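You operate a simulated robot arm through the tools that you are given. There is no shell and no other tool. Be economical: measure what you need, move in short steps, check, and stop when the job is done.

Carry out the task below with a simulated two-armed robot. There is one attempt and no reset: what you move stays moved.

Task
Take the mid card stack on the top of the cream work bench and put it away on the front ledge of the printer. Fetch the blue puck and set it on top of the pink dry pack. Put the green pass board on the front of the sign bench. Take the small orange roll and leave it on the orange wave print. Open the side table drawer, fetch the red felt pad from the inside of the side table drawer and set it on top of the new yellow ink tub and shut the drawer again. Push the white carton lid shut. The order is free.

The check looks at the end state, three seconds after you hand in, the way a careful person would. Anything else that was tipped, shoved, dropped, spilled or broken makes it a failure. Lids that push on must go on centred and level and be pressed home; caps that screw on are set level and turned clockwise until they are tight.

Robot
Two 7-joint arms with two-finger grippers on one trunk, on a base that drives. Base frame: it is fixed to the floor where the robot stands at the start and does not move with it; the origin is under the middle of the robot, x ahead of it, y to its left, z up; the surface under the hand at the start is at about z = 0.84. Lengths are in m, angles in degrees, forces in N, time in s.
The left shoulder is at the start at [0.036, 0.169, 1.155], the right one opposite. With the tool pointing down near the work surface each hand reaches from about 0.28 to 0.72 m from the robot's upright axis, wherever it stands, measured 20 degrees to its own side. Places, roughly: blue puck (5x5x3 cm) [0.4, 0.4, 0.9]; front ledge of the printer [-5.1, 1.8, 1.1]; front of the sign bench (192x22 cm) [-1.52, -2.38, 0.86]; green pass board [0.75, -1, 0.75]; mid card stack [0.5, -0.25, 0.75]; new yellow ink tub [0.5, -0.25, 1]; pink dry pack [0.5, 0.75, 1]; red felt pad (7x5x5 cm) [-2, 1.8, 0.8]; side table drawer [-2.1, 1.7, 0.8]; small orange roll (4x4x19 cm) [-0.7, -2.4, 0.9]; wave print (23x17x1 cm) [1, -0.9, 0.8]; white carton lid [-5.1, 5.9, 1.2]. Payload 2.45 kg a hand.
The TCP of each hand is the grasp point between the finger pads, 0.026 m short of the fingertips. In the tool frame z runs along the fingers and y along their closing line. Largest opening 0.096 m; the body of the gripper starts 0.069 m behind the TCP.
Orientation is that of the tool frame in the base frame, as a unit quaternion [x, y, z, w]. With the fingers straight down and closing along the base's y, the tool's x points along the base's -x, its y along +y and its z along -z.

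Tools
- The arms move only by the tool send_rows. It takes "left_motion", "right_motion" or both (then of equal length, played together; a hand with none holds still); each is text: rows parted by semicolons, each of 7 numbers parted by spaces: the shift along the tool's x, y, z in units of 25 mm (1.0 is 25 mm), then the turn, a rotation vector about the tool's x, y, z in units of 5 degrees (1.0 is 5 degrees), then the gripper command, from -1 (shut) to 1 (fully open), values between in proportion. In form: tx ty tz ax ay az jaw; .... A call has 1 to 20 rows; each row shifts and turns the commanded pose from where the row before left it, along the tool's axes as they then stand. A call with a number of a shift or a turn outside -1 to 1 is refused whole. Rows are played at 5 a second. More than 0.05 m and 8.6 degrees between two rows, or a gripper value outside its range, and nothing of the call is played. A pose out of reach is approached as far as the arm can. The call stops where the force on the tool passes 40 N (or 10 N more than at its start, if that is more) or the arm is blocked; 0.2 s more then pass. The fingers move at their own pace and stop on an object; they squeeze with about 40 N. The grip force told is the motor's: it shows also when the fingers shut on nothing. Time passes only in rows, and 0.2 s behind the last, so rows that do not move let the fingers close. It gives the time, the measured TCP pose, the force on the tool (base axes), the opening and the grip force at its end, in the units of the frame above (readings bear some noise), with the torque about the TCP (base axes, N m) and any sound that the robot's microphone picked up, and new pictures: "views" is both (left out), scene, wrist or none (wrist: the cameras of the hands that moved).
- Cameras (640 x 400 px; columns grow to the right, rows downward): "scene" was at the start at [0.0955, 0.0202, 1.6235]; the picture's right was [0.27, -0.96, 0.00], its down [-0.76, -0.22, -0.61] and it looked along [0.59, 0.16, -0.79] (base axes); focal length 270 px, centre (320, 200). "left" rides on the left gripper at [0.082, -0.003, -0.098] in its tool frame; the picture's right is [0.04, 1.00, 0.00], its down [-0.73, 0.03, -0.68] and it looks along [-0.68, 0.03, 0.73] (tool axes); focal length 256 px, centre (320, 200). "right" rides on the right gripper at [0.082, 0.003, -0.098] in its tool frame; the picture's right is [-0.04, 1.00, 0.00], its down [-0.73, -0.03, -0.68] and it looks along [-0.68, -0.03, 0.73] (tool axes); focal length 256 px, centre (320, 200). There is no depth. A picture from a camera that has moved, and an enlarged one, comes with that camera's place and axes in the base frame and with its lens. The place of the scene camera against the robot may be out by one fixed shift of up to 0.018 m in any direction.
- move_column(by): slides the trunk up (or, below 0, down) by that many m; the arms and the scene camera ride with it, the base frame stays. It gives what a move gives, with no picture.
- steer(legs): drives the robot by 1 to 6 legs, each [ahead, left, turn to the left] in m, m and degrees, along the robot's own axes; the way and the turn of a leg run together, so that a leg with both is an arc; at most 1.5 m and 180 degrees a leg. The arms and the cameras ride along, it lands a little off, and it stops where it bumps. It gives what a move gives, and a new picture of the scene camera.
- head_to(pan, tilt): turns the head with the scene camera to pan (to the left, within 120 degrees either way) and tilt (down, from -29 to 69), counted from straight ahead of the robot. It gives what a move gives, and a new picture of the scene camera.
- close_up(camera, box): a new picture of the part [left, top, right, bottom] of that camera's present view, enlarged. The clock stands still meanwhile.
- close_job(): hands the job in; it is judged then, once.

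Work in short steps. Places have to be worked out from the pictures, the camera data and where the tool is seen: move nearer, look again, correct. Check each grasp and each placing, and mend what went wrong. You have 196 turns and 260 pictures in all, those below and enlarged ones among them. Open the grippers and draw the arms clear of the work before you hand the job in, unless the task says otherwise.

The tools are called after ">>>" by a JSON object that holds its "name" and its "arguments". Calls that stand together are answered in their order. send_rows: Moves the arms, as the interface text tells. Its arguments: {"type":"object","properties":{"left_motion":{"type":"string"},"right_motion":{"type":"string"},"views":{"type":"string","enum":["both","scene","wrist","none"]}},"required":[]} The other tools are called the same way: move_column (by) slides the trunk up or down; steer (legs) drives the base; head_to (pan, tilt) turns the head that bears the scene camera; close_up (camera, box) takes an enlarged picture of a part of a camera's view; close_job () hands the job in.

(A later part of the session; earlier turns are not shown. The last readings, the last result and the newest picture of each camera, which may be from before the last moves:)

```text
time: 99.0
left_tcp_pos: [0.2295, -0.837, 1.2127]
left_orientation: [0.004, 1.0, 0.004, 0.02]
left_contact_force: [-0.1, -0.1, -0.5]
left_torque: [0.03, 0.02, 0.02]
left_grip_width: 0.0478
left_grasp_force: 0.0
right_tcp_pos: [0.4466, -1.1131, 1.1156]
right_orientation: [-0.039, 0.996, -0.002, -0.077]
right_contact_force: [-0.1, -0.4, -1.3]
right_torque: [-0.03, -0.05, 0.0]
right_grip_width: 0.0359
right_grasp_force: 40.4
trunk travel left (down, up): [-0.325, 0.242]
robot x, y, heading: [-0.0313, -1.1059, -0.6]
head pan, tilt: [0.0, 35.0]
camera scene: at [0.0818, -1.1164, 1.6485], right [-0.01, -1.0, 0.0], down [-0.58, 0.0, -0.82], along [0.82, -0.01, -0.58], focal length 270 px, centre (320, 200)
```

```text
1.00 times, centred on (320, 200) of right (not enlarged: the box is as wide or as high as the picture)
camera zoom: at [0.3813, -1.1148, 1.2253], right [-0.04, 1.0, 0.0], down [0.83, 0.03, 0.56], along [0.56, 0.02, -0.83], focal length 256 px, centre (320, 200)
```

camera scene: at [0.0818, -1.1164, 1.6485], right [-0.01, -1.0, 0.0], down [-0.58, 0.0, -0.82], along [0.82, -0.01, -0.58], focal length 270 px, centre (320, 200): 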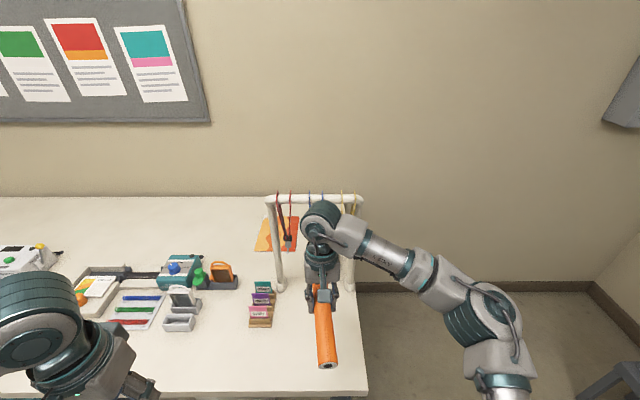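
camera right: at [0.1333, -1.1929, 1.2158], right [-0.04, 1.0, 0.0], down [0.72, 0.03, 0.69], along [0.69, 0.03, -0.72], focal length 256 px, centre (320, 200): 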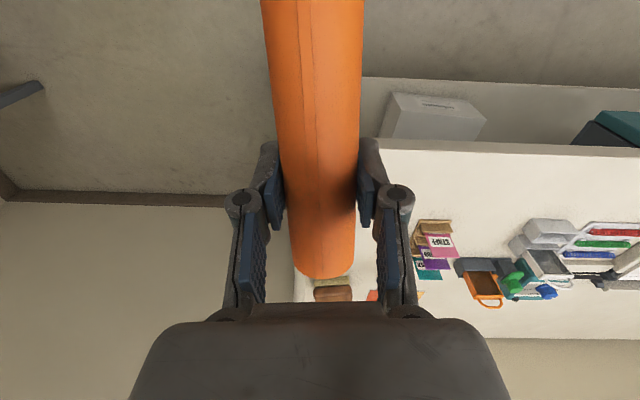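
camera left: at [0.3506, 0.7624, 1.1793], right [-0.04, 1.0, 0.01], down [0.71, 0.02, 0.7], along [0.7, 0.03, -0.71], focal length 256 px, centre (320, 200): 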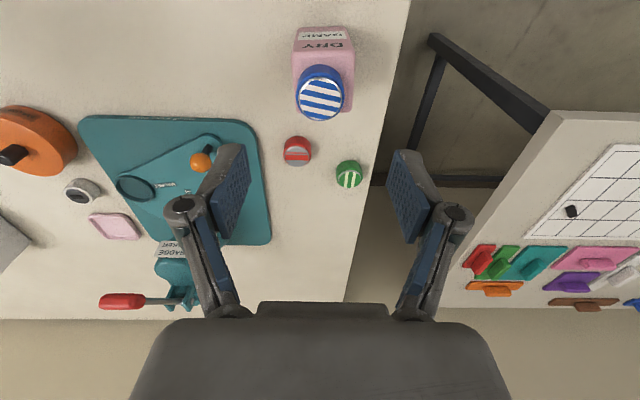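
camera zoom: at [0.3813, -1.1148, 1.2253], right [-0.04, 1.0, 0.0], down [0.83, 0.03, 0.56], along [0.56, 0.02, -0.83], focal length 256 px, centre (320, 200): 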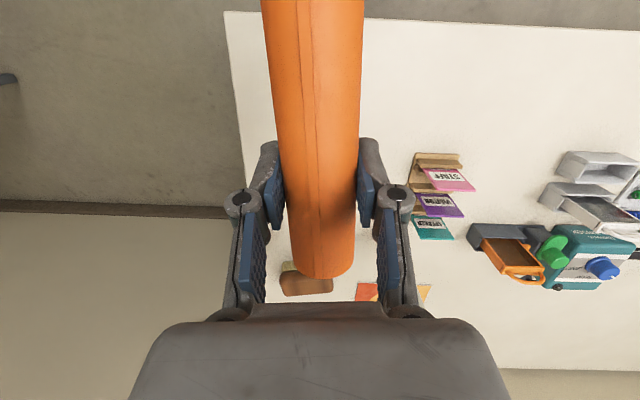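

Roll is level. I lay it at about TCP (0.535, −1.10): forward and down first, then slowly to contact.

>>> {"name": "send_rows", "arguments": {"right_motion": "-0.73 0.07 0.9 0 0 0 -1;-0.73 0.07 0.9 0 0 0 -1;-0.73 0.07 0.9 0 0 0 -1;-0.73 0.07 0.9 0 0 0 -1;-0.73 0.07 0.9 0 0 0 -1;-0.73 0.07 0.9 0 0 0 -1;-0.15 0 0.95 0 0 0 -1;-0.15 0 0.95 0 0 0 -1;-0.15 0 0.95 0 0 0 -1;0 0 0 0 0 0 -1", "views": "both"}}

```text
time: 101.2
left_tcp_pos: [0.2278, -0.8379, 1.2133]
left_orientation: [0.002, 1.0, 0.004, 0.021]
left_contact_force: [0.4, 0.2, 0.7]
left_torque: [0.01, 0.01, 0.0]
left_grip_width: 0.0478
left_grasp_force: 0.1
right_tcp_pos: [0.5323, -1.0942, 0.8938]
right_orientation: [-0.04, 0.996, -0.001, -0.077]
right_contact_force: [0.0, 0.2, -1.6]
right_torque: [0.03, -0.05, -0.02]
right_grip_width: 0.0357
right_grasp_force: 40.1
trunk travel left (down, up): [-0.325, 0.242]
robot x, y, heading: [-0.0272, -1.1095, -0.6]
head pan, tilt: [0.0, 35.0]
camera scene: at [0.0831, -1.1144, 1.6484], right [-0.01, -1.0, 0.0], down [-0.58, 0.0, -0.82], along [0.82, -0.01, -0.58], focal length 270 px, centre (320, 200)
camera right: at [0.4669, -1.0955, 1.0036], right [-0.04, 1.0, 0.0], down [0.83, 0.03, 0.56], along [0.56, 0.02, -0.83], focal length 256 px, centre (320, 200)
```

scene: 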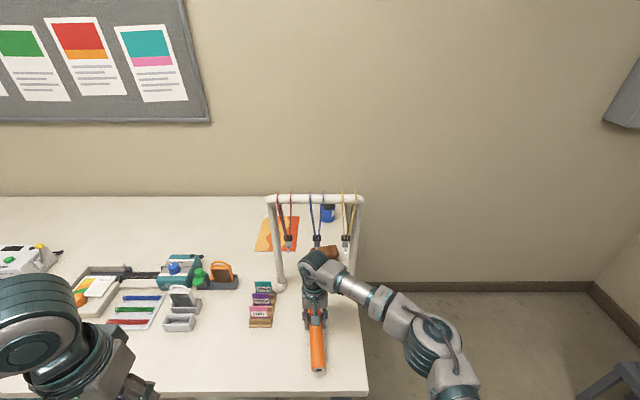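
right: 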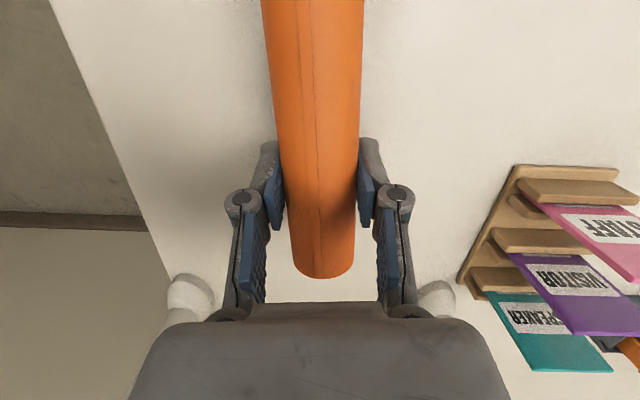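

Another ~25 mm down to the touch, in small steps.

>>> {"name": "send_rows", "arguments": {"right_motion": "-0.08 0 0.5 0 0 0 -1;-0.04 0 0.25 0 0 0 -1;-0.02 0 0.12 0 0 0 -1;-0.02 0 0.1 0 0 0 -1;-0.02 0 0.08 0 0 0 -1;0 0 0 0 0 0 -1", "views": "none"}}

```text
time: 102.6
left_tcp_pos: [0.2285, -0.837, 1.2129]
left_orientation: [0.003, 1.0, 0.003, 0.021]
left_contact_force: [0.4, -1.1, 0.9]
left_torque: [-0.02, 0.0, -0.01]
left_grip_width: 0.0483
left_grasp_force: 0.0
right_tcp_pos: [0.5316, -1.0947, 0.8673]
right_orientation: [-0.039, 0.996, -0.002, -0.077]
right_contact_force: [2.7, -0.6, 7.8]
right_torque: [-0.07, 1.09, 0.04]
right_grip_width: 0.0358
right_grasp_force: 39.8
trunk travel left (down, up): [-0.325, 0.242]
robot x, y, heading: [-0.0316, -1.1059, -0.3]
head pan, tilt: [0.0, 35.0]
```

The torque shows the near end touches first; I level by ~2.3°, lower a hair, then release.

>>> {"name": "send_rows", "arguments": {"right_motion": "0 0 0 0 0.45 0 -1;0 0 0.06 0 0 0 -1;0 0 0 0 0 0 -1", "views": "none"}}

```text
time: 103.4
left_tcp_pos: [0.228, -0.8369, 1.2135]
left_orientation: [0.002, 1.0, 0.004, 0.022]
left_contact_force: [-0.7, -0.3, -0.3]
left_torque: [-0.02, -0.01, -0.01]
left_grip_width: 0.0478
left_grasp_force: 0.0
right_tcp_pos: [0.5322, -1.0949, 0.8667]
right_orientation: [-0.04, 0.995, -0.002, -0.095]
right_contact_force: [10.0, 0.2, 20.2]
right_torque: [-0.34, -0.54, 0.17]
right_grip_width: 0.0358
right_grasp_force: 39.9
trunk travel left (down, up): [-0.325, 0.242]
robot x, y, heading: [-0.0275, -1.1063, -0.5]
head pan, tilt: [0.0, 35.0]
```

Both supported now. Release gently and rise.

>>> {"name": "send_rows", "arguments": {"right_motion": "0 0 -0.06 0 0 0 -0.25;0 0 0 0 0 0 -0.15;0 0 0 0 0 0 0;0 0 0 0 0 0 0.2;0 0 0 0 0 0 0.4;0 0 -0.5 0 0 0 0.4;0 0 -1 0 0 0 0.4;0 0 -1 0 0 0 0.4;0 0 -1 0 0 0 0.4;0 0 -1 0 0 0 0.4", "views": "both"}}

```text
time: 105.6
left_tcp_pos: [0.2278, -0.8375, 1.2136]
left_orientation: [0.003, 1.0, 0.003, 0.02]
left_contact_force: [0.2, -0.4, 0.1]
left_torque: [0.03, -0.01, 0.0]
left_grip_width: 0.0479
left_grasp_force: 0.0
right_tcp_pos: [0.5535, -1.093, 0.9774]
right_orientation: [-0.039, 0.995, -0.003, -0.097]
right_contact_force: [0.4, -0.5, -0.1]
right_torque: [-0.02, 0.0, -0.05]
right_grip_width: 0.0671
right_grasp_force: 0.1
trunk travel left (down, up): [-0.325, 0.242]
robot x, y, heading: [-0.0326, -1.1068, -0.4]
head pan, tilt: [0.0, 35.0]
camera scene: at [0.0828, -1.114, 1.6484], right [-0.01, -1.0, 0.0], down [-0.58, 0.0, -0.82], along [0.82, -0.01, -0.58], focal length 270 px, centre (320, 200)
camera right: at [0.4918, -1.0941, 1.0911], right [-0.04, 1.0, -0.01], down [0.85, 0.04, 0.53], along [0.52, 0.02, -0.85], focal length 256 px, centre (320, 200)
```

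scene: 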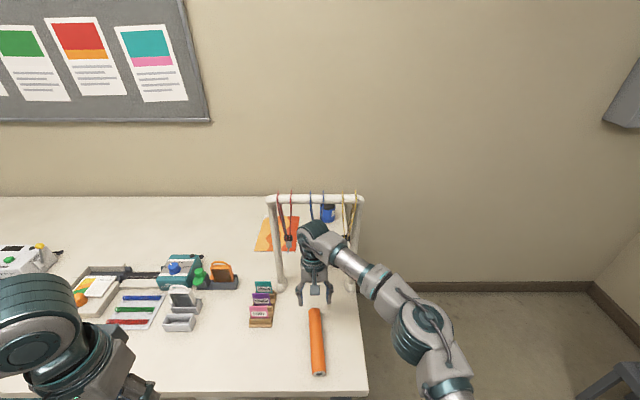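
right: 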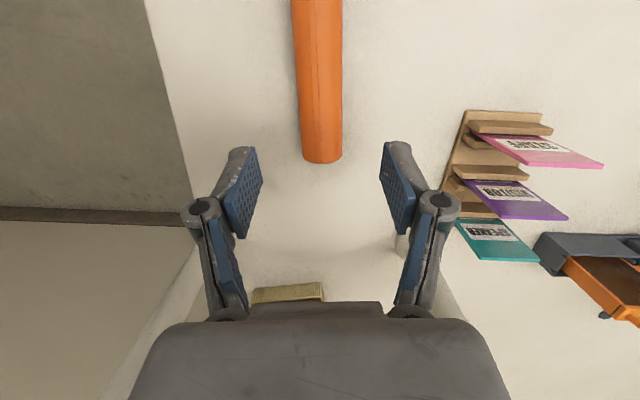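

The roll lies still along x from about (0.40, −1.10) to (0.586, −1.09). I withdraw the right hand outward, then pitch the left hand 45° over its near end.

>>> {"name": "send_rows", "arguments": {"right_motion": "0 0 -1 0 0 0 0;0.8 -0.75 -1 0 0 0 0;0.9 -0.9 -1 0 0 0 0;0.9 -0.9 -1 0 0 0 0;0.9 -0.9 -1 0 0 0 0;0.9 -0.9 -0.8 0 0 0 0;0.9 -0.9 0 0 0 0 0;0.9 -0.9 0 0 0 0 0;0.9 -0.9 0 0 0 0 0;0 0 0 0 0 0 0;0 0 0 0 0 0 0;0 0 0 0 0 0 0;0 0 0 0 0 0 0;0 0 0 0 0 0 0;0 0 0 0 0 0 0", "left_motion": "0 0 0 0 0 0 0.3;0 0 0 0 0 0 0.3;0 0 0 0 0 0 0.3;0 0 0 0 0 0 0.3;0 0 0 0 0 0 0.3;-0.8 0 0 0 0 0 0.3;-0.8 -0.9 0 0 -1 0 0.3;-0.8 -0.9 0 0 -1 0 0.3;-0.8 -0.9 0 0 -1 0 0.3;-0.8 -0.9 0 0 -1 0 0.3;0 -0.9 0 0 -1 0 0.3;0 -0.9 0 0 -1 0 0.3;0 -0.9 0 0 -1 0 0.3;0 -0.9 0 0 -1 0 0.3;0 -0.9 0 0 -1 0 0.3", "views": "both"}}

```text
time: 108.8
left_tcp_pos: [0.3285, -1.0292, 1.2261]
left_orientation: [0.002, 0.924, 0.002, 0.381]
left_contact_force: [0.6, 0.2, 1.5]
left_torque: [0.03, -0.03, 0.04]
left_grip_width: 0.0621
left_grasp_force: 0.1
left hand out of reach, approached as far as the arm can: row 15
right_tcp_pos: [0.4233, -1.2833, 1.1514]
right_orientation: [-0.039, 0.994, -0.002, -0.097]
right_contact_force: [0.4, 0.0, 0.0]
right_torque: [0.03, -0.02, -0.01]
right_grip_width: 0.0483
right_grasp_force: 0.1
trunk travel left (down, up): [-0.325, 0.242]
robot x, y, heading: [-0.0313, -1.1046, -0.2]
head pan, tilt: [0.0, 35.0]
camera scene: at [0.0873, -1.1193, 1.648], right [-0.01, -1.0, 0.0], down [-0.58, 0.0, -0.82], along [0.82, 0.0, -0.58], focal length 270 px, centre (320, 200)
camera right: at [0.3624, -1.2856, 1.2636], right [-0.04, 1.0, 0.0], down [0.85, 0.04, 0.52], along [0.52, 0.02, -0.85], focal length 256 px, centre (320, 200)
camera left: at [0.2022, -1.0327, 1.2374], right [-0.03, 1.0, -0.02], down [0.04, 0.02, 1.0], along [1.0, 0.03, -0.04], focal length 256 px, centre (320, 200)
```

scene: 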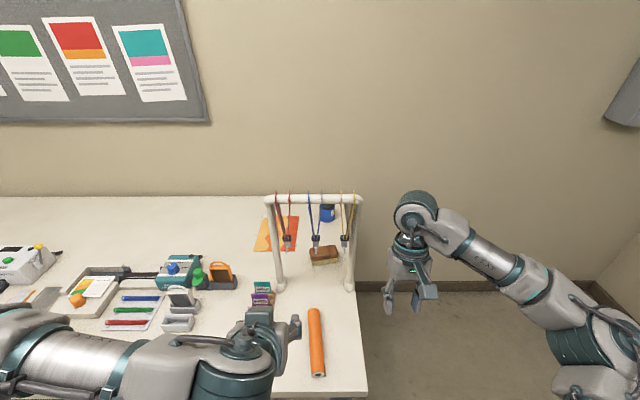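
right: 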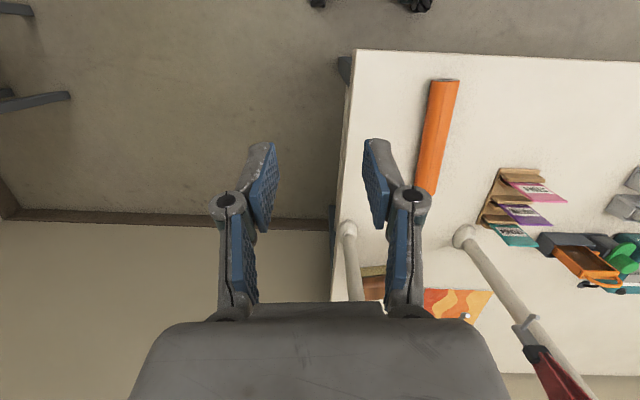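
left: 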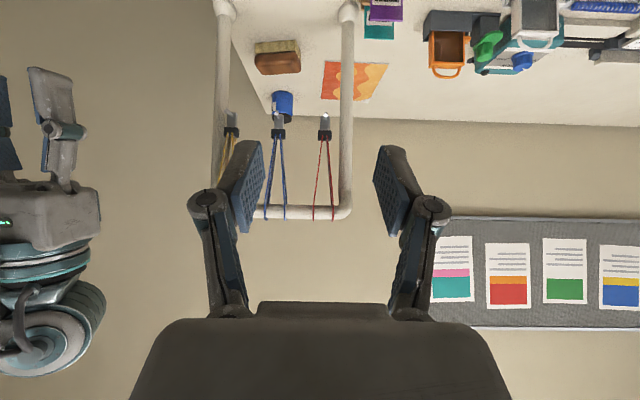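

Left hand is pitched. I lower it to just above the roll's near end.

>>> {"name": "send_rows", "arguments": {"left_motion": "0.485 -0.24 0.905 -0.7 0 -0.7 0.3;0.485 -0.24 0.905 0 0 0 0.3;0.485 -0.24 0.905 0 0 0 0.3;0.485 -0.24 0.905 0 0 0 0.3;0.485 -0.24 0.905 0 0 0 0.3;0.485 -0.24 0.905 0 0 0 0.3;0.485 -0.24 0.905 0 0 0 0.3;0.485 -0.24 0.905 0 0 0 0.3;0.485 -0.24 0.905 0 0 0 0.3;0.485 -0.24 0.905 0 0 0 0.3;0.485 -0.24 0.905 0 0 0 0.3;0.485 -0.24 0.905 0 0 0 0.3;0 0 0 0 0 0 0.3;0 0 0 0 0 0 0.3", "views": "both"}}

```text
time: 111.8
left_tcp_pos: [0.4318, -0.9853, 0.9735]
left_orientation: [-0.036, 0.915, 0.018, 0.401]
left_contact_force: [0.1, -0.7, 0.6]
left_torque: [0.01, -0.01, 0.04]
left_grip_width: 0.0618
left_grasp_force: 0.1
left hand out of reach, approached as far as the arm can: row 1, 5, 6, 7, 8, 9, 10, 11, 12
right_tcp_pos: [0.4205, -1.2829, 1.1515]
right_orientation: [-0.039, 0.994, -0.003, -0.097]
right_contact_force: [0.4, 0.0, -0.1]
right_torque: [-0.04, 0.01, -0.01]
right_grip_width: 0.0481
right_grasp_force: 0.0
trunk travel left (down, up): [-0.325, 0.242]
robot x, y, heading: [-0.0283, -1.1042, -0.4]
head pan, tilt: [0.0, 35.0]
camera scene: at [0.0845, -1.1183, 1.6483], right [-0.01, -1.0, 0.0], down [-0.58, 0.0, -0.82], along [0.82, -0.01, -0.58], focal length 270 px, centre (320, 200)
camera left: at [0.3053, -0.9991, 0.9803], right [-0.11, 0.99, -0.03], down [0.0, 0.03, 1.0], along [0.99, 0.11, 0.0], focal length 256 px, centre (320, 200)
```

scene: 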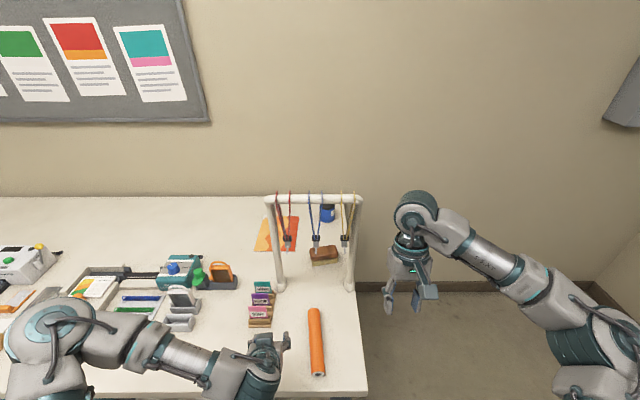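
left: 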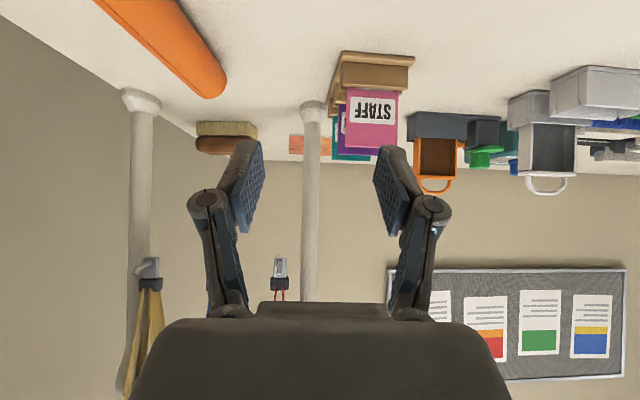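

The left arm can't cross over with this pitch. I shift the base to the right and a little back, so the roll is more to its left.

>>> {"name": "steer", "arguments": {"legs": [[-0.08, -0.22, 0]]}}

>>> {"name": "close_up", "arguments": {"camera": "left", "box": [0, 0, 640, 400]}}

```text
time: 113.5
left_tcp_pos: [0.3533, -1.203, 0.9734]
left_orientation: [-0.037, 0.915, 0.019, 0.4]
left_contact_force: [-0.2, 0.5, -0.6]
left_torque: [-0.04, 0.0, -0.01]
left_grip_width: 0.0625
left_grasp_force: 0.1
right_tcp_pos: [0.344, -1.5007, 1.152]
right_orientation: [-0.04, 0.994, -0.001, -0.097]
right_contact_force: [-0.6, -0.3, 0.0]
right_torque: [-0.02, 0.0, 0.02]
right_grip_width: 0.048
right_grasp_force: 0.0
trunk travel left (down, up): [-0.325, 0.242]
robot x, y, heading: [-0.1052, -1.3248, -0.1]
head pan, tilt: [0.0, 35.0]
camera scene: at [0.0061, -1.3369, 1.6482], right [0.0, -1.0, 0.0], down [-0.58, 0.0, -0.82], along [0.82, 0.0, -0.58], focal length 270 px, centre (320, 200)
```

scene: 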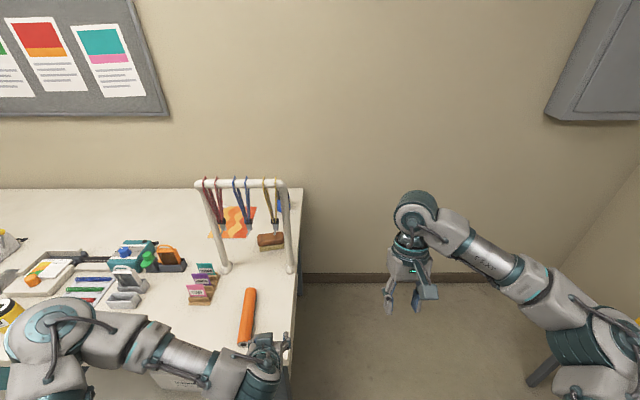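

```text
1.00 times, centred on (320, 200) of left (not enlarged: the box is as wide or as high as the picture)
camera zoom: at [0.2263, -1.2165, 0.9804], right [-0.11, 0.99, -0.02], down [0.0, 0.02, 1.0], along [0.99, 0.11, 0.0], focal length 256 px, centre (320, 200)
```

zoom: 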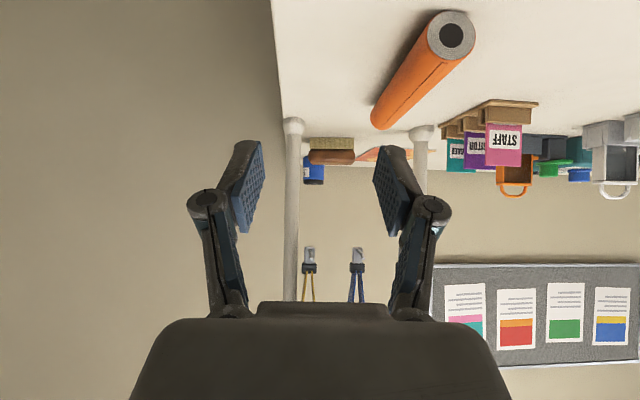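

The roll's near end is at (0.401, −1.104). I move the left hand sideways above it.

>>> {"name": "send_rows", "arguments": {"left_motion": "-0.19 0.93 0.61 0 0 0 0.3;-0.19 0.93 0.61 0 0 0 0.3;-0.19 0.93 0.61 0 0 0 0.3;-0.19 0.93 0.61 0 0 0 0.3;0.4 0 0.8 0 0 0 0.3;0 0 0 0 0 0 0.3;0 0 0 0 0 0 0.3", "views": "wrist"}}

```text
time: 115.2
left_tcp_pos: [0.4073, -1.1015, 0.9262]
left_orientation: [-0.037, 0.914, 0.018, 0.403]
left_contact_force: [0.5, 0.0, 0.5]
left_torque: [-0.03, 0.03, 0.0]
left_grip_width: 0.0628
left_grasp_force: 0.1
right_tcp_pos: [0.3383, -1.4986, 1.1545]
right_orientation: [-0.042, 0.995, -0.002, -0.095]
right_contact_force: [-1.2, 0.5, -0.5]
right_torque: [-0.01, -0.01, -0.03]
right_grip_width: 0.0479
right_grasp_force: 0.1
trunk travel left (down, up): [-0.325, 0.242]
robot x, y, heading: [-0.1078, -1.3224, -0.4]
head pan, tilt: [0.0, 35.0]
camera left: at [0.2811, -1.1159, 0.9335], right [-0.11, 0.99, -0.03], down [-0.01, 0.03, 1.0], along [0.99, 0.11, 0.0], focal length 256 px, centre (320, 200)
```

left: 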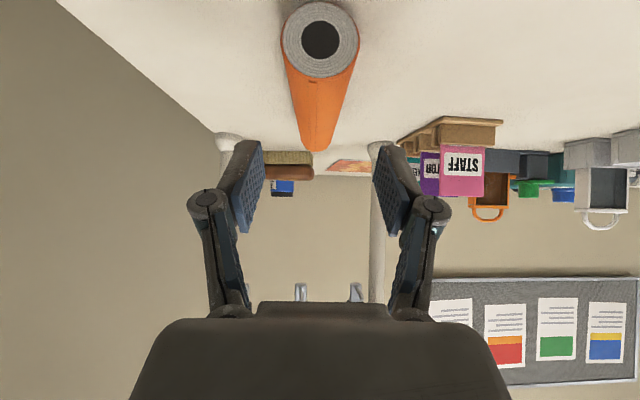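

Well aligned. I lower onto the roll near its end and close.

>>> {"name": "send_rows", "arguments": {"left_motion": "0.33 0 0.73 0 0 0 0.3;0.33 0 0.73 0 0 0 0.3;0.3 0 0.6 0 0 0 0.3;0 0 0 0 0 0 0.3;0 0 0 0 0 0 -0.2;0 0 0 0 0 0 -1;0 0 0 0 0 0 -1;0 0 0 0 0 0 -1", "views": "wrist"}}

```text
time: 117.0
left_tcp_pos: [0.4278, -1.1012, 0.8759]
left_orientation: [-0.036, 0.914, 0.017, 0.403]
left_contact_force: [-0.1, 0.5, -0.7]
left_torque: [0.0, -0.06, -0.04]
left_grip_width: 0.0368
left_grasp_force: 39.5
right_tcp_pos: [0.3392, -1.4988, 1.1531]
right_orientation: [-0.041, 0.995, -0.002, -0.095]
right_contact_force: [-0.6, -0.1, 0.5]
right_torque: [0.0, -0.01, 0.0]
right_grip_width: 0.0481
right_grasp_force: 0.0
trunk travel left (down, up): [-0.325, 0.242]
robot x, y, heading: [-0.1055, -1.3241, -0.0]
head pan, tilt: [0.0, 35.0]
camera left: at [0.3024, -1.1149, 0.8817], right [-0.11, 0.99, -0.03], down [-0.01, 0.03, 1.0], along [0.99, 0.11, 0.0], focal length 256 px, centre (320, 200)
```

left: 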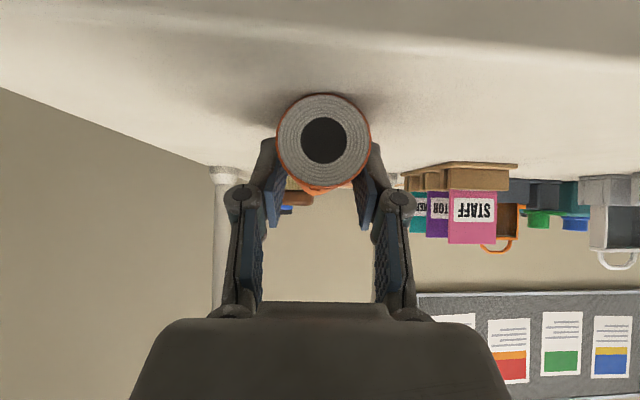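

Roll held. I lift, pull back and raise.

>>> {"name": "send_rows", "arguments": {"left_motion": "-0.4 0 -0.37 0 0 0 -1;-0.73 0 -0.68 0 0 0 -1;-0.73 0 -0.68 0 0 0 -1;0 0 -1 0 0 0 -1;0 0 -1 0 0 0 -1;0 0 -1 0 0 0 -1;-0.73 0 -0.68 0 0 0 -1;-0.73 0 -0.68 0 0 0 -1;-0.73 0 -0.68 0 0 0 -1;-0.73 0 -0.68 0 0 0 -1;0 0 0 0 0 0 -1", "views": "scene"}}

```text
time: 119.3
left_tcp_pos: [0.3728, -1.1059, 1.0892]
left_orientation: [-0.037, 0.915, 0.017, 0.402]
left_contact_force: [0.3, -0.2, -1.3]
left_torque: [-0.01, 0.06, 0.0]
left_grip_width: 0.0368
left_grasp_force: 39.8
right_tcp_pos: [0.3395, -1.4988, 1.1535]
right_orientation: [-0.04, 0.995, -0.001, -0.095]
right_contact_force: [0.4, -0.6, 0.2]
right_torque: [0.01, 0.0, -0.01]
right_grip_width: 0.0479
right_grasp_force: 0.1
trunk travel left (down, up): [-0.325, 0.242]
robot x, y, heading: [-0.1082, -1.3202, -0.2]
head pan, tilt: [0.0, 35.0]
camera scene: at [0.0058, -1.3341, 1.6482], right [0.0, -1.0, 0.0], down [-0.58, 0.0, -0.82], along [0.82, 0.0, -0.58], focal length 270 px, centre (320, 200)
```

scene: 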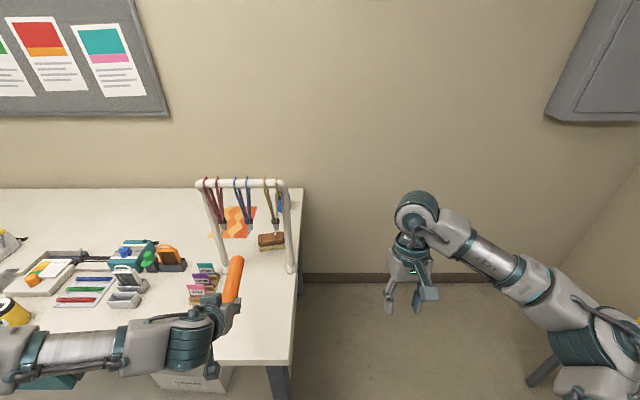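

I tuck the right hand in, then drive left along the bench and turn slightly right toward the print.

>>> {"name": "send_rows", "arguments": {"right_motion": "1 0 -0.3 0 0 0 -1;1 0 -0.3 0 0 0 -1;1 0 -0.3 0 0 0 -1;1 0 -0.3 0 0 0 -1", "views": "none"}}

>>> {"name": "steer", "arguments": {"legs": [[0, 0.52, 0], [0.13, 0, -18]]}}

```text
time: 120.3
left_tcp_pos: [0.3717, -1.1069, 1.0905]
left_orientation: [-0.037, 0.914, 0.017, 0.403]
left_contact_force: [0.1, 0.0, -0.7]
left_torque: [-0.01, 0.05, 0.02]
left_grip_width: 0.0366
left_grasp_force: 39.5
right_tcp_pos: [0.2442, -1.5062, 1.2029]
right_orientation: [-0.041, 0.995, -0.003, -0.094]
right_contact_force: [-0.8, -0.2, -0.4]
right_torque: [0.0, 0.01, 0.0]
right_grip_width: 0.0
right_grasp_force: 29.0
trunk travel left (down, up): [-0.325, 0.242]
robot x, y, heading: [-0.108, -1.3208, -0.0]
head pan, tilt: [0.0, 35.0]
```

```text
time: 124.4
left_tcp_pos: [0.5416, -0.7686, 1.0917]
left_orientation: [0.107, 0.908, -0.041, 0.402]
left_contact_force: [-0.3, -0.4, -1.6]
left_torque: [0.03, 0.05, 0.04]
left_grip_width: 0.0367
left_grasp_force: 40.1
right_tcp_pos: [0.2982, -1.1122, 1.201]
right_orientation: [0.113, 0.989, 0.016, -0.093]
right_contact_force: [0.3, -0.3, -0.9]
right_torque: [0.01, 0.0, -0.01]
right_grip_width: 0.0002
right_grasp_force: 27.7
trunk travel left (down, up): [-0.325, 0.242]
robot x, y, heading: [0.0209, -0.8261, -17.9]
head pan, tilt: [0.0, 35.0]
camera scene: at [0.1204, -0.8844, 1.6486], right [-0.31, -0.95, -0.01], down [-0.54, 0.19, -0.82], along [0.78, -0.25, -0.57], focal length 270 px, centre (320, 200)
```

scene: 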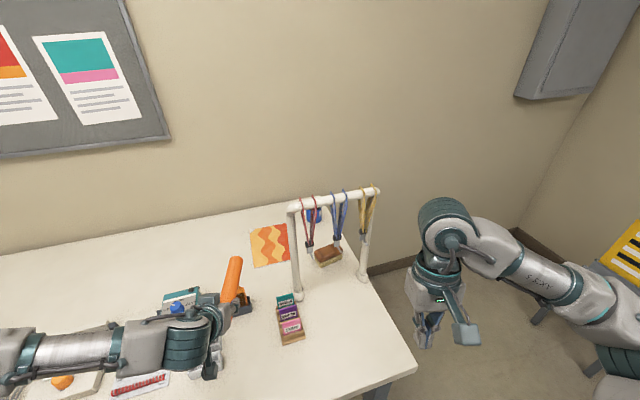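

The print spans about x 0.86–1.07, y −0.86…−1.01, left of the rack leg at (0.69, −0.98). I extend the left hand forward at this height.

>>> {"name": "send_rows", "arguments": {"left_motion": "-0.665 -0.22 0.715 0 0 0 -1;-0.665 -0.22 0.715 0 0 0 -1;-0.665 -0.22 0.715 0 0 0 -1;-0.665 -0.22 0.715 0 0 0 -1;-0.665 -0.22 0.715 0 0 0 -1;-0.665 -0.22 0.715 0 0 0 -1;-0.665 -0.22 0.715 0 0 0 -1;-0.665 -0.22 0.715 0 0 0 -1;-0.665 -0.22 0.715 0 0 0 -1;-0.665 -0.22 0.715 0 0 0 -1;-0.665 -0.22 0.715 0 0 0 -1;-0.665 -0.22 0.715 0 0 0 -1;0 0 0 0 0 0 -1;0 0 0 0 0 0 -1", "views": "both"}}

```text
time: 127.4
left_tcp_pos: [0.7865, -0.8273, 1.0956]
left_orientation: [0.102, 0.909, -0.05, 0.4]
left_contact_force: [0.2, 0.2, -1.0]
left_torque: [0.0, 0.04, 0.0]
left_grip_width: 0.0368
left_grasp_force: 40.6
left hand out of reach, approached as far as the arm can: row 10, 11, 12
right_tcp_pos: [0.3062, -1.089, 1.2055]
right_orientation: [0.114, 0.989, 0.006, -0.094]
right_contact_force: [0.6, 0.4, 0.7]
right_torque: [-0.05, 0.02, -0.01]
right_grip_width: 0.0
right_grasp_force: 28.4
trunk travel left (down, up): [-0.325, 0.242]
robot x, y, heading: [0.0216, -0.8206, -18.0]
head pan, tilt: [0.0, 35.0]
camera scene: at [0.1356, -0.8543, 1.6482], right [-0.31, -0.95, 0.01], down [-0.55, 0.17, -0.82], along [0.78, -0.26, -0.58], focal length 270 px, centre (320, 200)
camera left: at [0.663, -0.8018, 1.1015], right [0.2, 0.98, -0.04], down [0.0, 0.04, 1.0], along [0.98, -0.2, 0.01], focal length 256 px, centre (320, 200)
```

scene: 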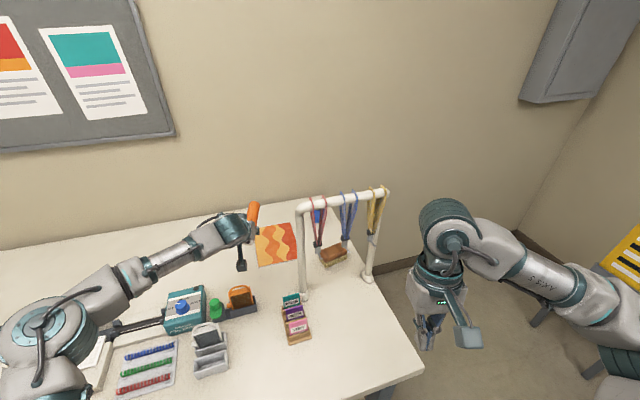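
left: 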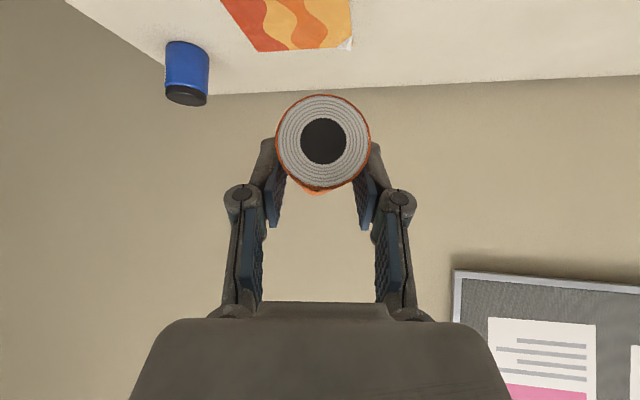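

The arm is at its limit here; I check how much room the base has in front before driving closer.

>>> {"name": "head_to", "arguments": {"pan": 15, "tilt": 69}}

```text
time: 128.4
left_tcp_pos: [0.7875, -0.8296, 1.0951]
left_orientation: [0.102, 0.909, -0.05, 0.401]
left_contact_force: [-0.2, 0.7, -1.5]
left_torque: [0.0, 0.06, -0.05]
left_grip_width: 0.0368
left_grasp_force: 40.2
right_tcp_pos: [0.3069, -1.0908, 1.2048]
right_orientation: [0.114, 0.989, 0.006, -0.094]
right_contact_force: [0.6, -0.3, -0.2]
right_torque: [-0.06, 0.0, -0.03]
right_grip_width: 0.0
right_grasp_force: 28.4
trunk travel left (down, up): [-0.325, 0.242]
robot x, y, heading: [0.0216, -0.8242, -17.9]
head pan, tilt: [15.0, 68.8]
camera scene: at [0.1072, -0.8311, 1.6046], right [-0.05, -1.0, 0.01], down [-0.93, 0.05, -0.36], along [0.36, -0.02, -0.93], focal length 270 px, centre (320, 200)
```

scene: 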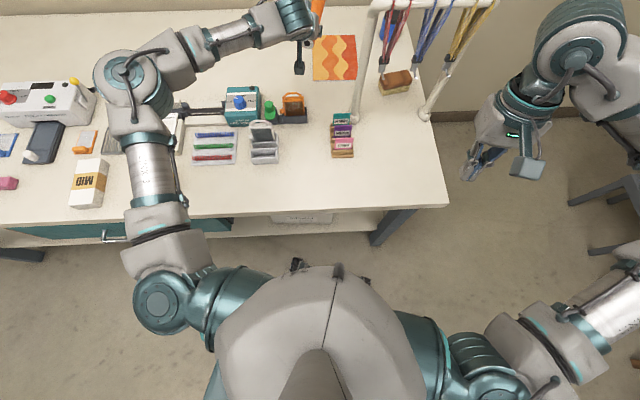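

There's room (torso front ≈0.18, table edge 0.36, shelf further back). I drive 0.1 m ahead.

>>> {"name": "steer", "arguments": {"legs": [[0.1, 0, 0]]}}

>>> {"name": "close_up", "arguments": {"camera": "left", "box": [0, 0, 640, 400]}}

```text
time: 129.5
left_tcp_pos: [0.8772, -0.8729, 1.098]
left_orientation: [0.104, 0.908, -0.046, 0.402]
left_contact_force: [0.1, -0.4, -0.4]
left_torque: [0.03, 0.08, 0.03]
left_grip_width: 0.0366
left_grasp_force: 40.2
right_tcp_pos: [0.3962, -1.136, 1.2035]
right_orientation: [0.113, 0.989, 0.011, -0.093]
right_contact_force: [-0.1, 0.5, 0.5]
right_torque: [0.0, -0.01, 0.04]
right_grip_width: 0.0002
right_grasp_force: 28.4
trunk travel left (down, up): [-0.325, 0.242]
robot x, y, heading: [0.1172, -0.8584, -17.8]
head pan, tilt: [15.0, 68.8]
camera scene: at [0.1948, -0.8759, 1.6049], right [-0.05, -1.0, 0.0], down [-0.93, 0.05, -0.36], along [0.36, -0.02, -0.93], focal length 270 px, centre (320, 200)
```

scene: 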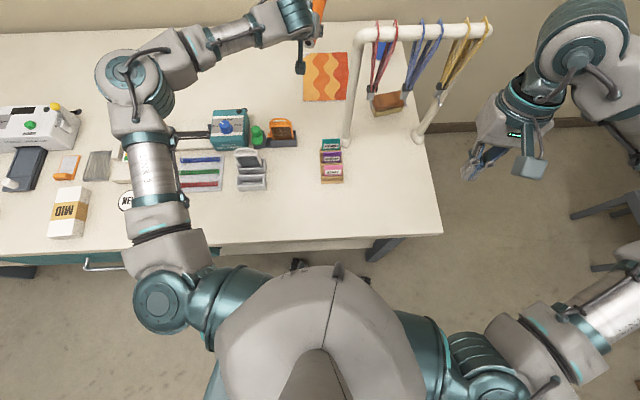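

```text
1.00 times, centred on (320, 200) of left (not enlarged: the box is as wide or as high as the picture)
camera zoom: at [0.7523, -0.8464, 1.1044], right [0.2, 0.98, -0.03], down [0.0, 0.03, 1.0], along [0.98, -0.2, 0.01], focal length 256 px, centre (320, 200)
```

zoom: 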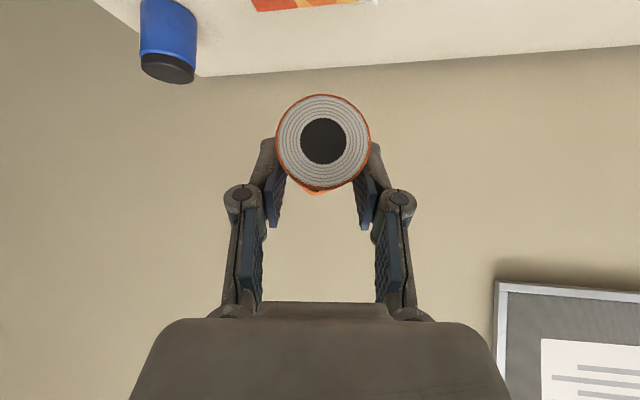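

I lower the roll toward the print in the middle of it, stopping above.

>>> {"name": "send_rows", "arguments": {"left_motion": "0.5 -0.22 0.85 0 0 0 -1;0.62 -0.22 0.78 0 0 0 -1;0.62 -0.22 0.78 0 0 0 -1;0.62 -0.22 0.78 0 0 0 -1;0.62 -0.22 0.78 0 0 0 -1;0.62 -0.22 0.78 0 0 0 -1;0.62 -0.22 0.78 0 0 0 -1;0 0 0 0 0 0 -1;0 0 0 0 0 0 -1", "views": "both"}}

```text
time: 131.5
left_tcp_pos: [0.8478, -0.8472, 0.9571]
left_orientation: [0.105, 0.908, -0.046, 0.403]
left_contact_force: [-0.6, 0.0, -1.9]
left_torque: [0.03, 0.07, 0.0]
left_grip_width: 0.0364
left_grasp_force: 39.7
left hand out of reach, approached as far as the arm can: row 1, 2, 3, 4, 5, 6, 7
right_tcp_pos: [0.3914, -1.1377, 1.2052]
right_orientation: [0.113, 0.989, 0.012, -0.092]
right_contact_force: [-0.4, -1.2, 0.1]
right_torque: [0.0, 0.01, -0.01]
right_grip_width: 0.0002
right_grasp_force: 28.0
trunk travel left (down, up): [-0.325, 0.242]
robot x, y, heading: [0.1232, -0.8528, -17.8]
head pan, tilt: [15.0, 68.8]
camera scene: at [0.1955, -0.8795, 1.6047], right [-0.05, -1.0, 0.0], down [-0.93, 0.05, -0.36], along [0.36, -0.02, -0.93], focal length 270 px, centre (320, 200)
camera left: at [0.7231, -0.8209, 0.9624], right [0.2, 0.98, -0.03], down [-0.01, 0.03, 1.0], along [0.98, -0.2, 0.01], focal length 256 px, centre (320, 200)
```

scene: 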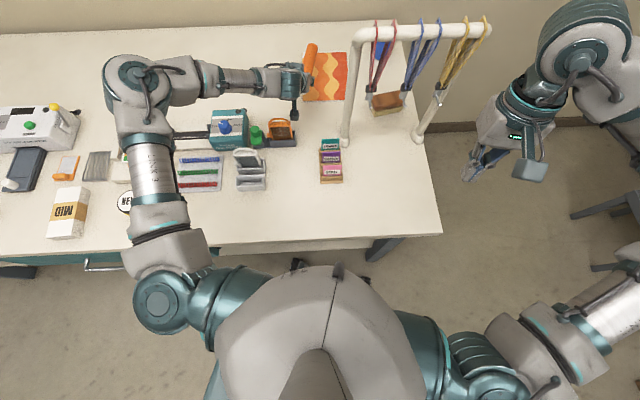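
left: 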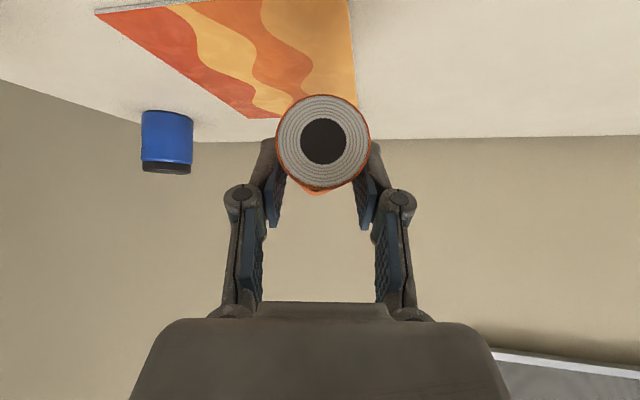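

Reach shrinks when the hand is low against the shoulder, so I raise the hand again and will lower the trunk instead.

>>> {"name": "send_rows", "arguments": {"left_motion": "-0.73 0 -0.68 0 0 0 -1;-0.73 0 -0.68 0 0 0 -1;-0.73 0 -0.68 0 0 0 -1;-0.73 0 -0.68 0 0 0 -1;-0.73 0 -0.68 0 0 0 -1;-0.73 0 -0.68 0 0 0 -1;-0.73 0 -0.68 0 0 0 -1;0 0 0 0 0 0 -1;0 0 0 0 0 0 -1", "views": "scene"}}

```text
time: 133.5
left_tcp_pos: [0.8473, -0.8439, 1.1322]
left_orientation: [0.104, 0.908, -0.046, 0.404]
left_contact_force: [-0.1, 0.6, -0.8]
left_torque: [0.03, 0.06, -0.04]
left_grip_width: 0.0368
left_grasp_force: 39.7
right_tcp_pos: [0.3937, -1.1341, 1.2048]
right_orientation: [0.115, 0.989, 0.012, -0.092]
right_contact_force: [-0.1, -0.2, -0.2]
right_torque: [0.01, -0.02, -0.01]
right_grip_width: 0.0
right_grasp_force: 28.7
trunk travel left (down, up): [-0.325, 0.242]
robot x, y, heading: [0.117, -0.8567, -17.8]
head pan, tilt: [15.0, 68.8]
camera scene: at [0.1968, -0.875, 1.6047], right [-0.05, -1.0, 0.0], down [-0.93, 0.05, -0.36], along [0.36, -0.02, -0.93], focal length 270 px, centre (320, 200)
```

scene: 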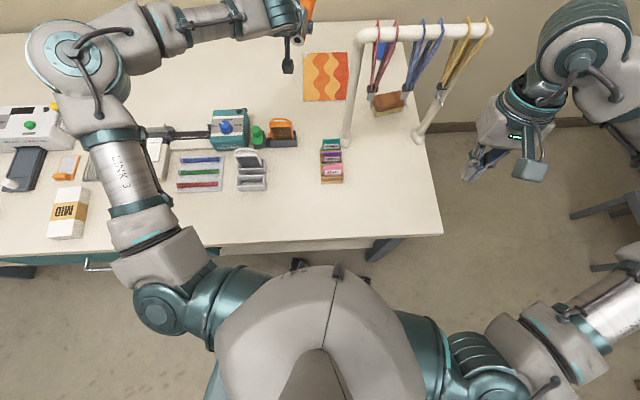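

Now move toward the target spot at this height, then lower the trunk.

>>> {"name": "send_rows", "arguments": {"left_motion": "-0.46 -0.69 0.5 0 0 0 -1;-0.46 -0.69 0.5 0 0 0 -1;-0.46 -0.69 0.5 0 0 0 -1;-0.46 -0.69 0.5 0 0 0 -1;0 0 0 0 0 0 -1", "views": "none"}}

>>> {"name": "move_column", "arguments": {"by": -0.1}}

>>> {"name": "close_up", "arguments": {"camera": "scene", "box": [0, 0, 640, 400]}}

>>> {"name": "close_up", "arguments": {"camera": "left", "box": [0, 0, 640, 400]}}

```text
time: 134.7
left_tcp_pos: [0.8677, -0.8774, 1.1301]
left_orientation: [0.104, 0.908, -0.045, 0.402]
left_contact_force: [-0.1, 0.0, -1.2]
left_torque: [0.03, 0.07, -0.01]
left_grip_width: 0.0366
left_grasp_force: 39.9
left hand out of reach, approached as far as the arm can: row 2, 3, 4
right_tcp_pos: [0.3937, -1.1339, 1.205]
right_orientation: [0.114, 0.989, 0.012, -0.094]
right_contact_force: [-0.2, 0.9, 0.3]
right_torque: [0.05, 0.01, -0.01]
right_grip_width: 0.0002
right_grasp_force: 28.4
trunk travel left (down, up): [-0.325, 0.242]
robot x, y, heading: [0.1184, -0.8556, -17.6]
head pan, tilt: [15.0, 68.8]
```

```text
time: 136.1
left_tcp_pos: [0.8662, -0.8752, 1.0316]
left_orientation: [0.104, 0.907, -0.048, 0.404]
left_contact_force: [-0.2, -0.5, -0.3]
left_torque: [0.0, 0.09, 0.01]
left_grip_width: 0.0369
left_grasp_force: 40.1
right_tcp_pos: [0.3926, -1.1336, 1.1057]
right_orientation: [0.114, 0.989, 0.011, -0.091]
right_contact_force: [-0.6, -0.1, 0.5]
right_torque: [-0.05, 0.0, 0.01]
right_grip_width: 0.0001
right_grasp_force: 28.8
trunk travel left (down, up): [-0.225, 0.342]
robot x, y, heading: [0.1154, -0.8543, -18.0]
head pan, tilt: [15.0, 68.8]
```

```text
1.00 times, centred on (320, 200) of scene (not enlarged: the box is as wide or as high as the picture)
camera zoom: at [0.256, -0.8947, 1.5023], right [-0.05, -1.0, 0.0], down [-0.93, 0.05, -0.36], along [0.36, -0.02, -0.93], focal length 270 px, centre (320, 200)
```

zoom: 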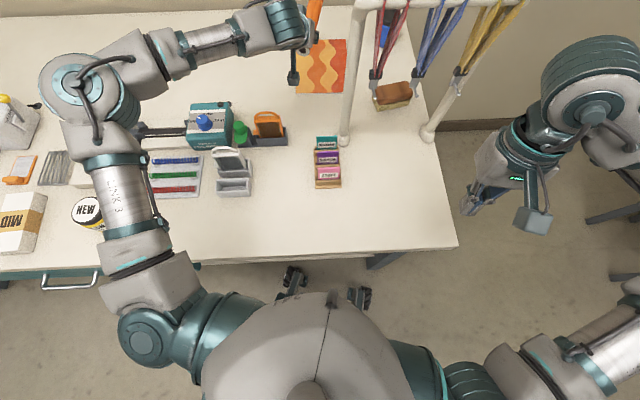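

```text
1.00 times, centred on (320, 200) of left (not enlarged: the box is as wide or as high as the picture)
camera zoom: at [0.742, -0.8506, 1.0376], right [0.2, 0.98, -0.03], down [-0.01, 0.03, 1.0], along [0.98, -0.2, 0.01], focal length 256 px, centre (320, 200)
```

zoom: 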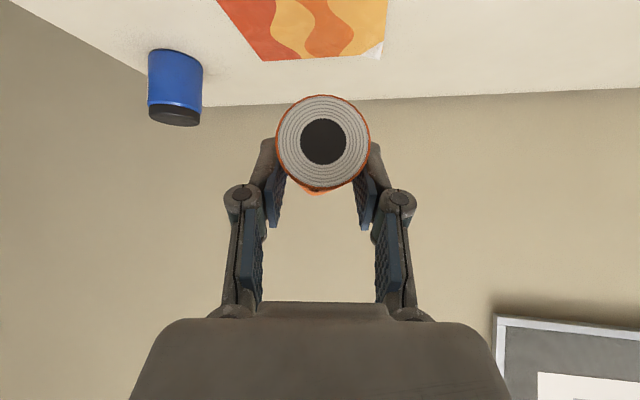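

The roll now hovers over the print, about 4 cm short. I try a bit more forward/right with the arm.

>>> {"name": "send_rows", "arguments": {"left_motion": "-0.5 -0.3 0.54 0 0 0 -1;-0.5 -0.3 0.54 0 0 0 -1;-0.25 -0.3 0.27 0 0 0 -1;0 0 0 0 0 0 -1", "views": "none"}}

```text
time: 137.1
left_tcp_pos: [0.884, -0.8884, 1.0299]
left_orientation: [0.105, 0.908, -0.047, 0.403]
left_contact_force: [0.5, -0.4, -1.1]
left_torque: [0.0, 0.07, -0.01]
left_grip_width: 0.0367
left_grasp_force: 39.9
left hand out of reach, approached as far as the arm can: row 2, 3
right_tcp_pos: [0.3927, -1.1327, 1.1033]
right_orientation: [0.114, 0.989, 0.011, -0.093]
right_contact_force: [-0.9, 0.5, 0.0]
right_torque: [-0.02, -0.01, -0.03]
right_grip_width: 0.0
right_grasp_force: 28.5
trunk travel left (down, up): [-0.225, 0.342]
robot x, y, heading: [0.1167, -0.8582, -17.9]
head pan, tilt: [15.0, 68.8]
```

Good: roll centre ≈(0.947, −0.90). I lower the trunk another 0.1 m.

>>> {"name": "move_column", "arguments": {"by": -0.1}}

>>> {"name": "close_up", "arguments": {"camera": "scene", "box": [0, 0, 640, 400]}}

>>> {"name": "close_up", "arguments": {"camera": "left", "box": [0, 0, 640, 400]}}

```text
time: 138.4
left_tcp_pos: [0.8816, -0.8894, 0.9342]
left_orientation: [0.105, 0.907, -0.047, 0.404]
left_contact_force: [-0.2, -0.8, -1.7]
left_torque: [-0.01, 0.04, -0.01]
left_grip_width: 0.0367
left_grasp_force: 40.1
right_tcp_pos: [0.3909, -1.1322, 1.0054]
right_orientation: [0.114, 0.989, 0.011, -0.091]
right_contact_force: [0.6, 0.8, -0.3]
right_torque: [0.02, -0.03, 0.03]
right_grip_width: 0.0
right_grasp_force: 28.8
trunk travel left (down, up): [-0.125, 0.442]
robot x, y, heading: [0.1244, -0.8556, -17.9]
head pan, tilt: [15.0, 68.8]
```

```text
1.00 times, centred on (320, 200) of scene (not enlarged: the box is as wide or as high as the picture)
camera zoom: at [0.351, -0.9255, 1.389], right [-0.05, -1.0, 0.0], down [-0.93, 0.05, -0.36], along [0.36, -0.02, -0.93], focal length 270 px, centre (320, 200)
```

zoom: 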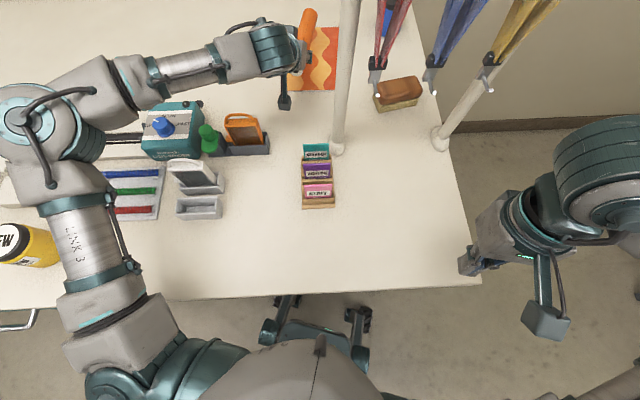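

```text
1.00 times, centred on (320, 200) of left (not enlarged: the box is as wide or as high as the picture)
camera zoom: at [0.7573, -0.8627, 0.939], right [0.2, 0.98, -0.03], down [-0.01, 0.03, 1.0], along [0.98, -0.2, 0.01], focal length 256 px, centre (320, 200)
```

zoom: 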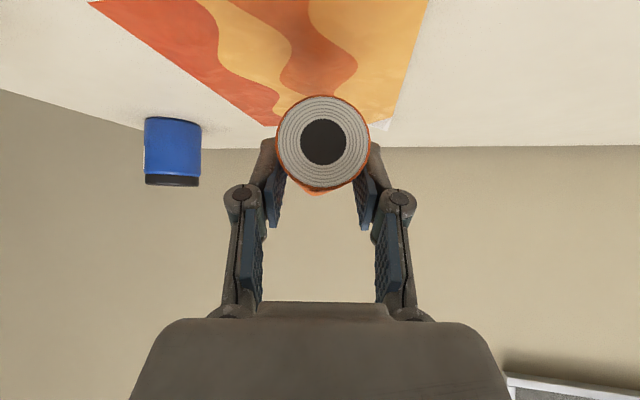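

Clearances look fine. Another 4 cm of trunk, then I finish with the arm.

>>> {"name": "move_column", "arguments": {"by": -0.04}}

>>> {"name": "send_rows", "arguments": {"left_motion": "0.08 0 0.07 0 0 0 -1;0.08 0 0.07 0 0 0 -1;0.08 0 0.07 0 0 0 -1;0 0 0 0 0 0 -1", "views": "both"}}

```text
time: 139.2
left_tcp_pos: [0.8806, -0.8895, 0.8951]
left_orientation: [0.106, 0.907, -0.048, 0.404]
left_contact_force: [0.0, 0.3, -0.7]
left_torque: [0.05, 0.09, 0.02]
left_grip_width: 0.0363
left_grasp_force: 39.6
right_tcp_pos: [0.3913, -1.1326, 0.9661]
right_orientation: [0.114, 0.989, 0.012, -0.089]
right_contact_force: [0.0, 0.6, 0.8]
right_torque: [0.05, -0.03, 0.02]
right_grip_width: 0.0
right_grasp_force: 28.5
trunk travel left (down, up): [-0.085, 0.482]
robot x, y, heading: [0.1181, -0.8552, -17.9]
head pan, tilt: [15.0, 68.8]
```

```text
time: 140.2
left_tcp_pos: [0.8845, -0.8896, 0.8842]
left_orientation: [0.104, 0.908, -0.046, 0.403]
left_contact_force: [0.2, -0.1, -0.4]
left_torque: [0.0, 0.09, 0.0]
left_grip_width: 0.0365
left_grasp_force: 39.9
right_tcp_pos: [0.3928, -1.1337, 0.9637]
right_orientation: [0.115, 0.989, 0.012, -0.091]
right_contact_force: [0.7, 0.3, 0.4]
right_torque: [-0.03, 0.0, -0.02]
right_grip_width: 0.0
right_grasp_force: 28.6
trunk travel left (down, up): [-0.085, 0.482]
robot x, y, heading: [0.1203, -0.8523, -17.9]
head pan, tilt: [15.0, 68.8]
camera scene: at [0.3981, -0.9406, 1.3377], right [-0.05, -1.0, 0.0], down [-0.93, 0.05, -0.36], along [0.36, -0.02, -0.93], focal length 270 px, centre (320, 200)
camera left: at [0.7591, -0.863, 0.8892], right [0.2, 0.98, -0.03], down [0.0, 0.03, 1.0], along [0.98, -0.2, 0.01], focal length 256 px, centre (320, 200)
```

scene: 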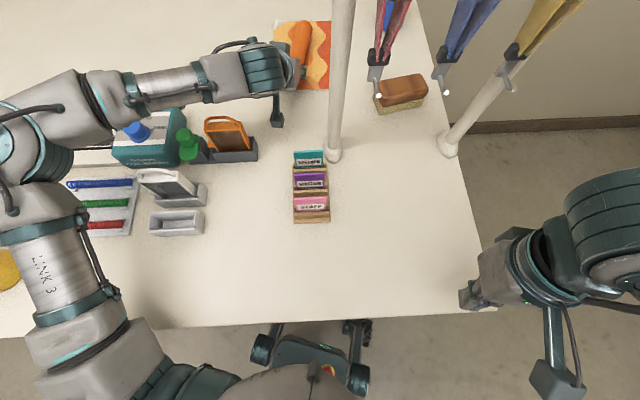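
left: 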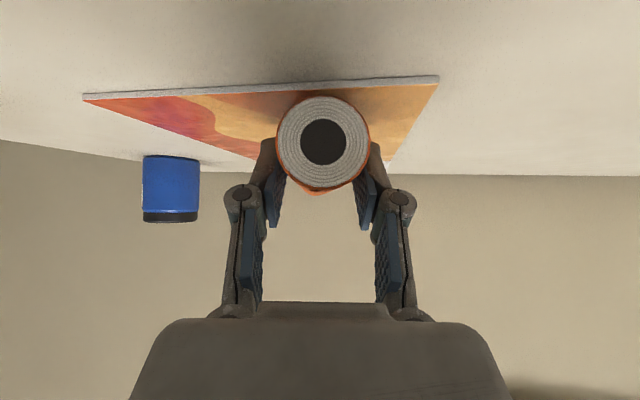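

Nearly touching. Final small steps down.

>>> {"name": "send_rows", "arguments": {"left_motion": "0.06 0 0.055 0 0 0 -1;0.05 0 0.045 0 0 0 -1;0.05 0 0.045 0 0 0 -1;0 0 0 0 0 0 -1", "views": "none"}}

```text
time: 141.2
left_tcp_pos: [0.8824, -0.8894, 0.8787]
left_orientation: [0.104, 0.907, -0.046, 0.404]
left_contact_force: [0.9, -0.5, 3.0]
left_torque: [0.05, 0.09, 0.01]
left_grip_width: 0.0369
left_grasp_force: 40.2
right_tcp_pos: [0.3929, -1.1346, 0.9637]
right_orientation: [0.114, 0.989, 0.011, -0.09]
right_contact_force: [0.0, 0.1, 0.2]
right_torque: [0.0, 0.0, 0.03]
right_grip_width: 0.0001
right_grasp_force: 29.1
trunk travel left (down, up): [-0.085, 0.482]
robot x, y, heading: [0.1186, -0.8555, -18.0]
head pan, tilt: [15.0, 68.8]
```

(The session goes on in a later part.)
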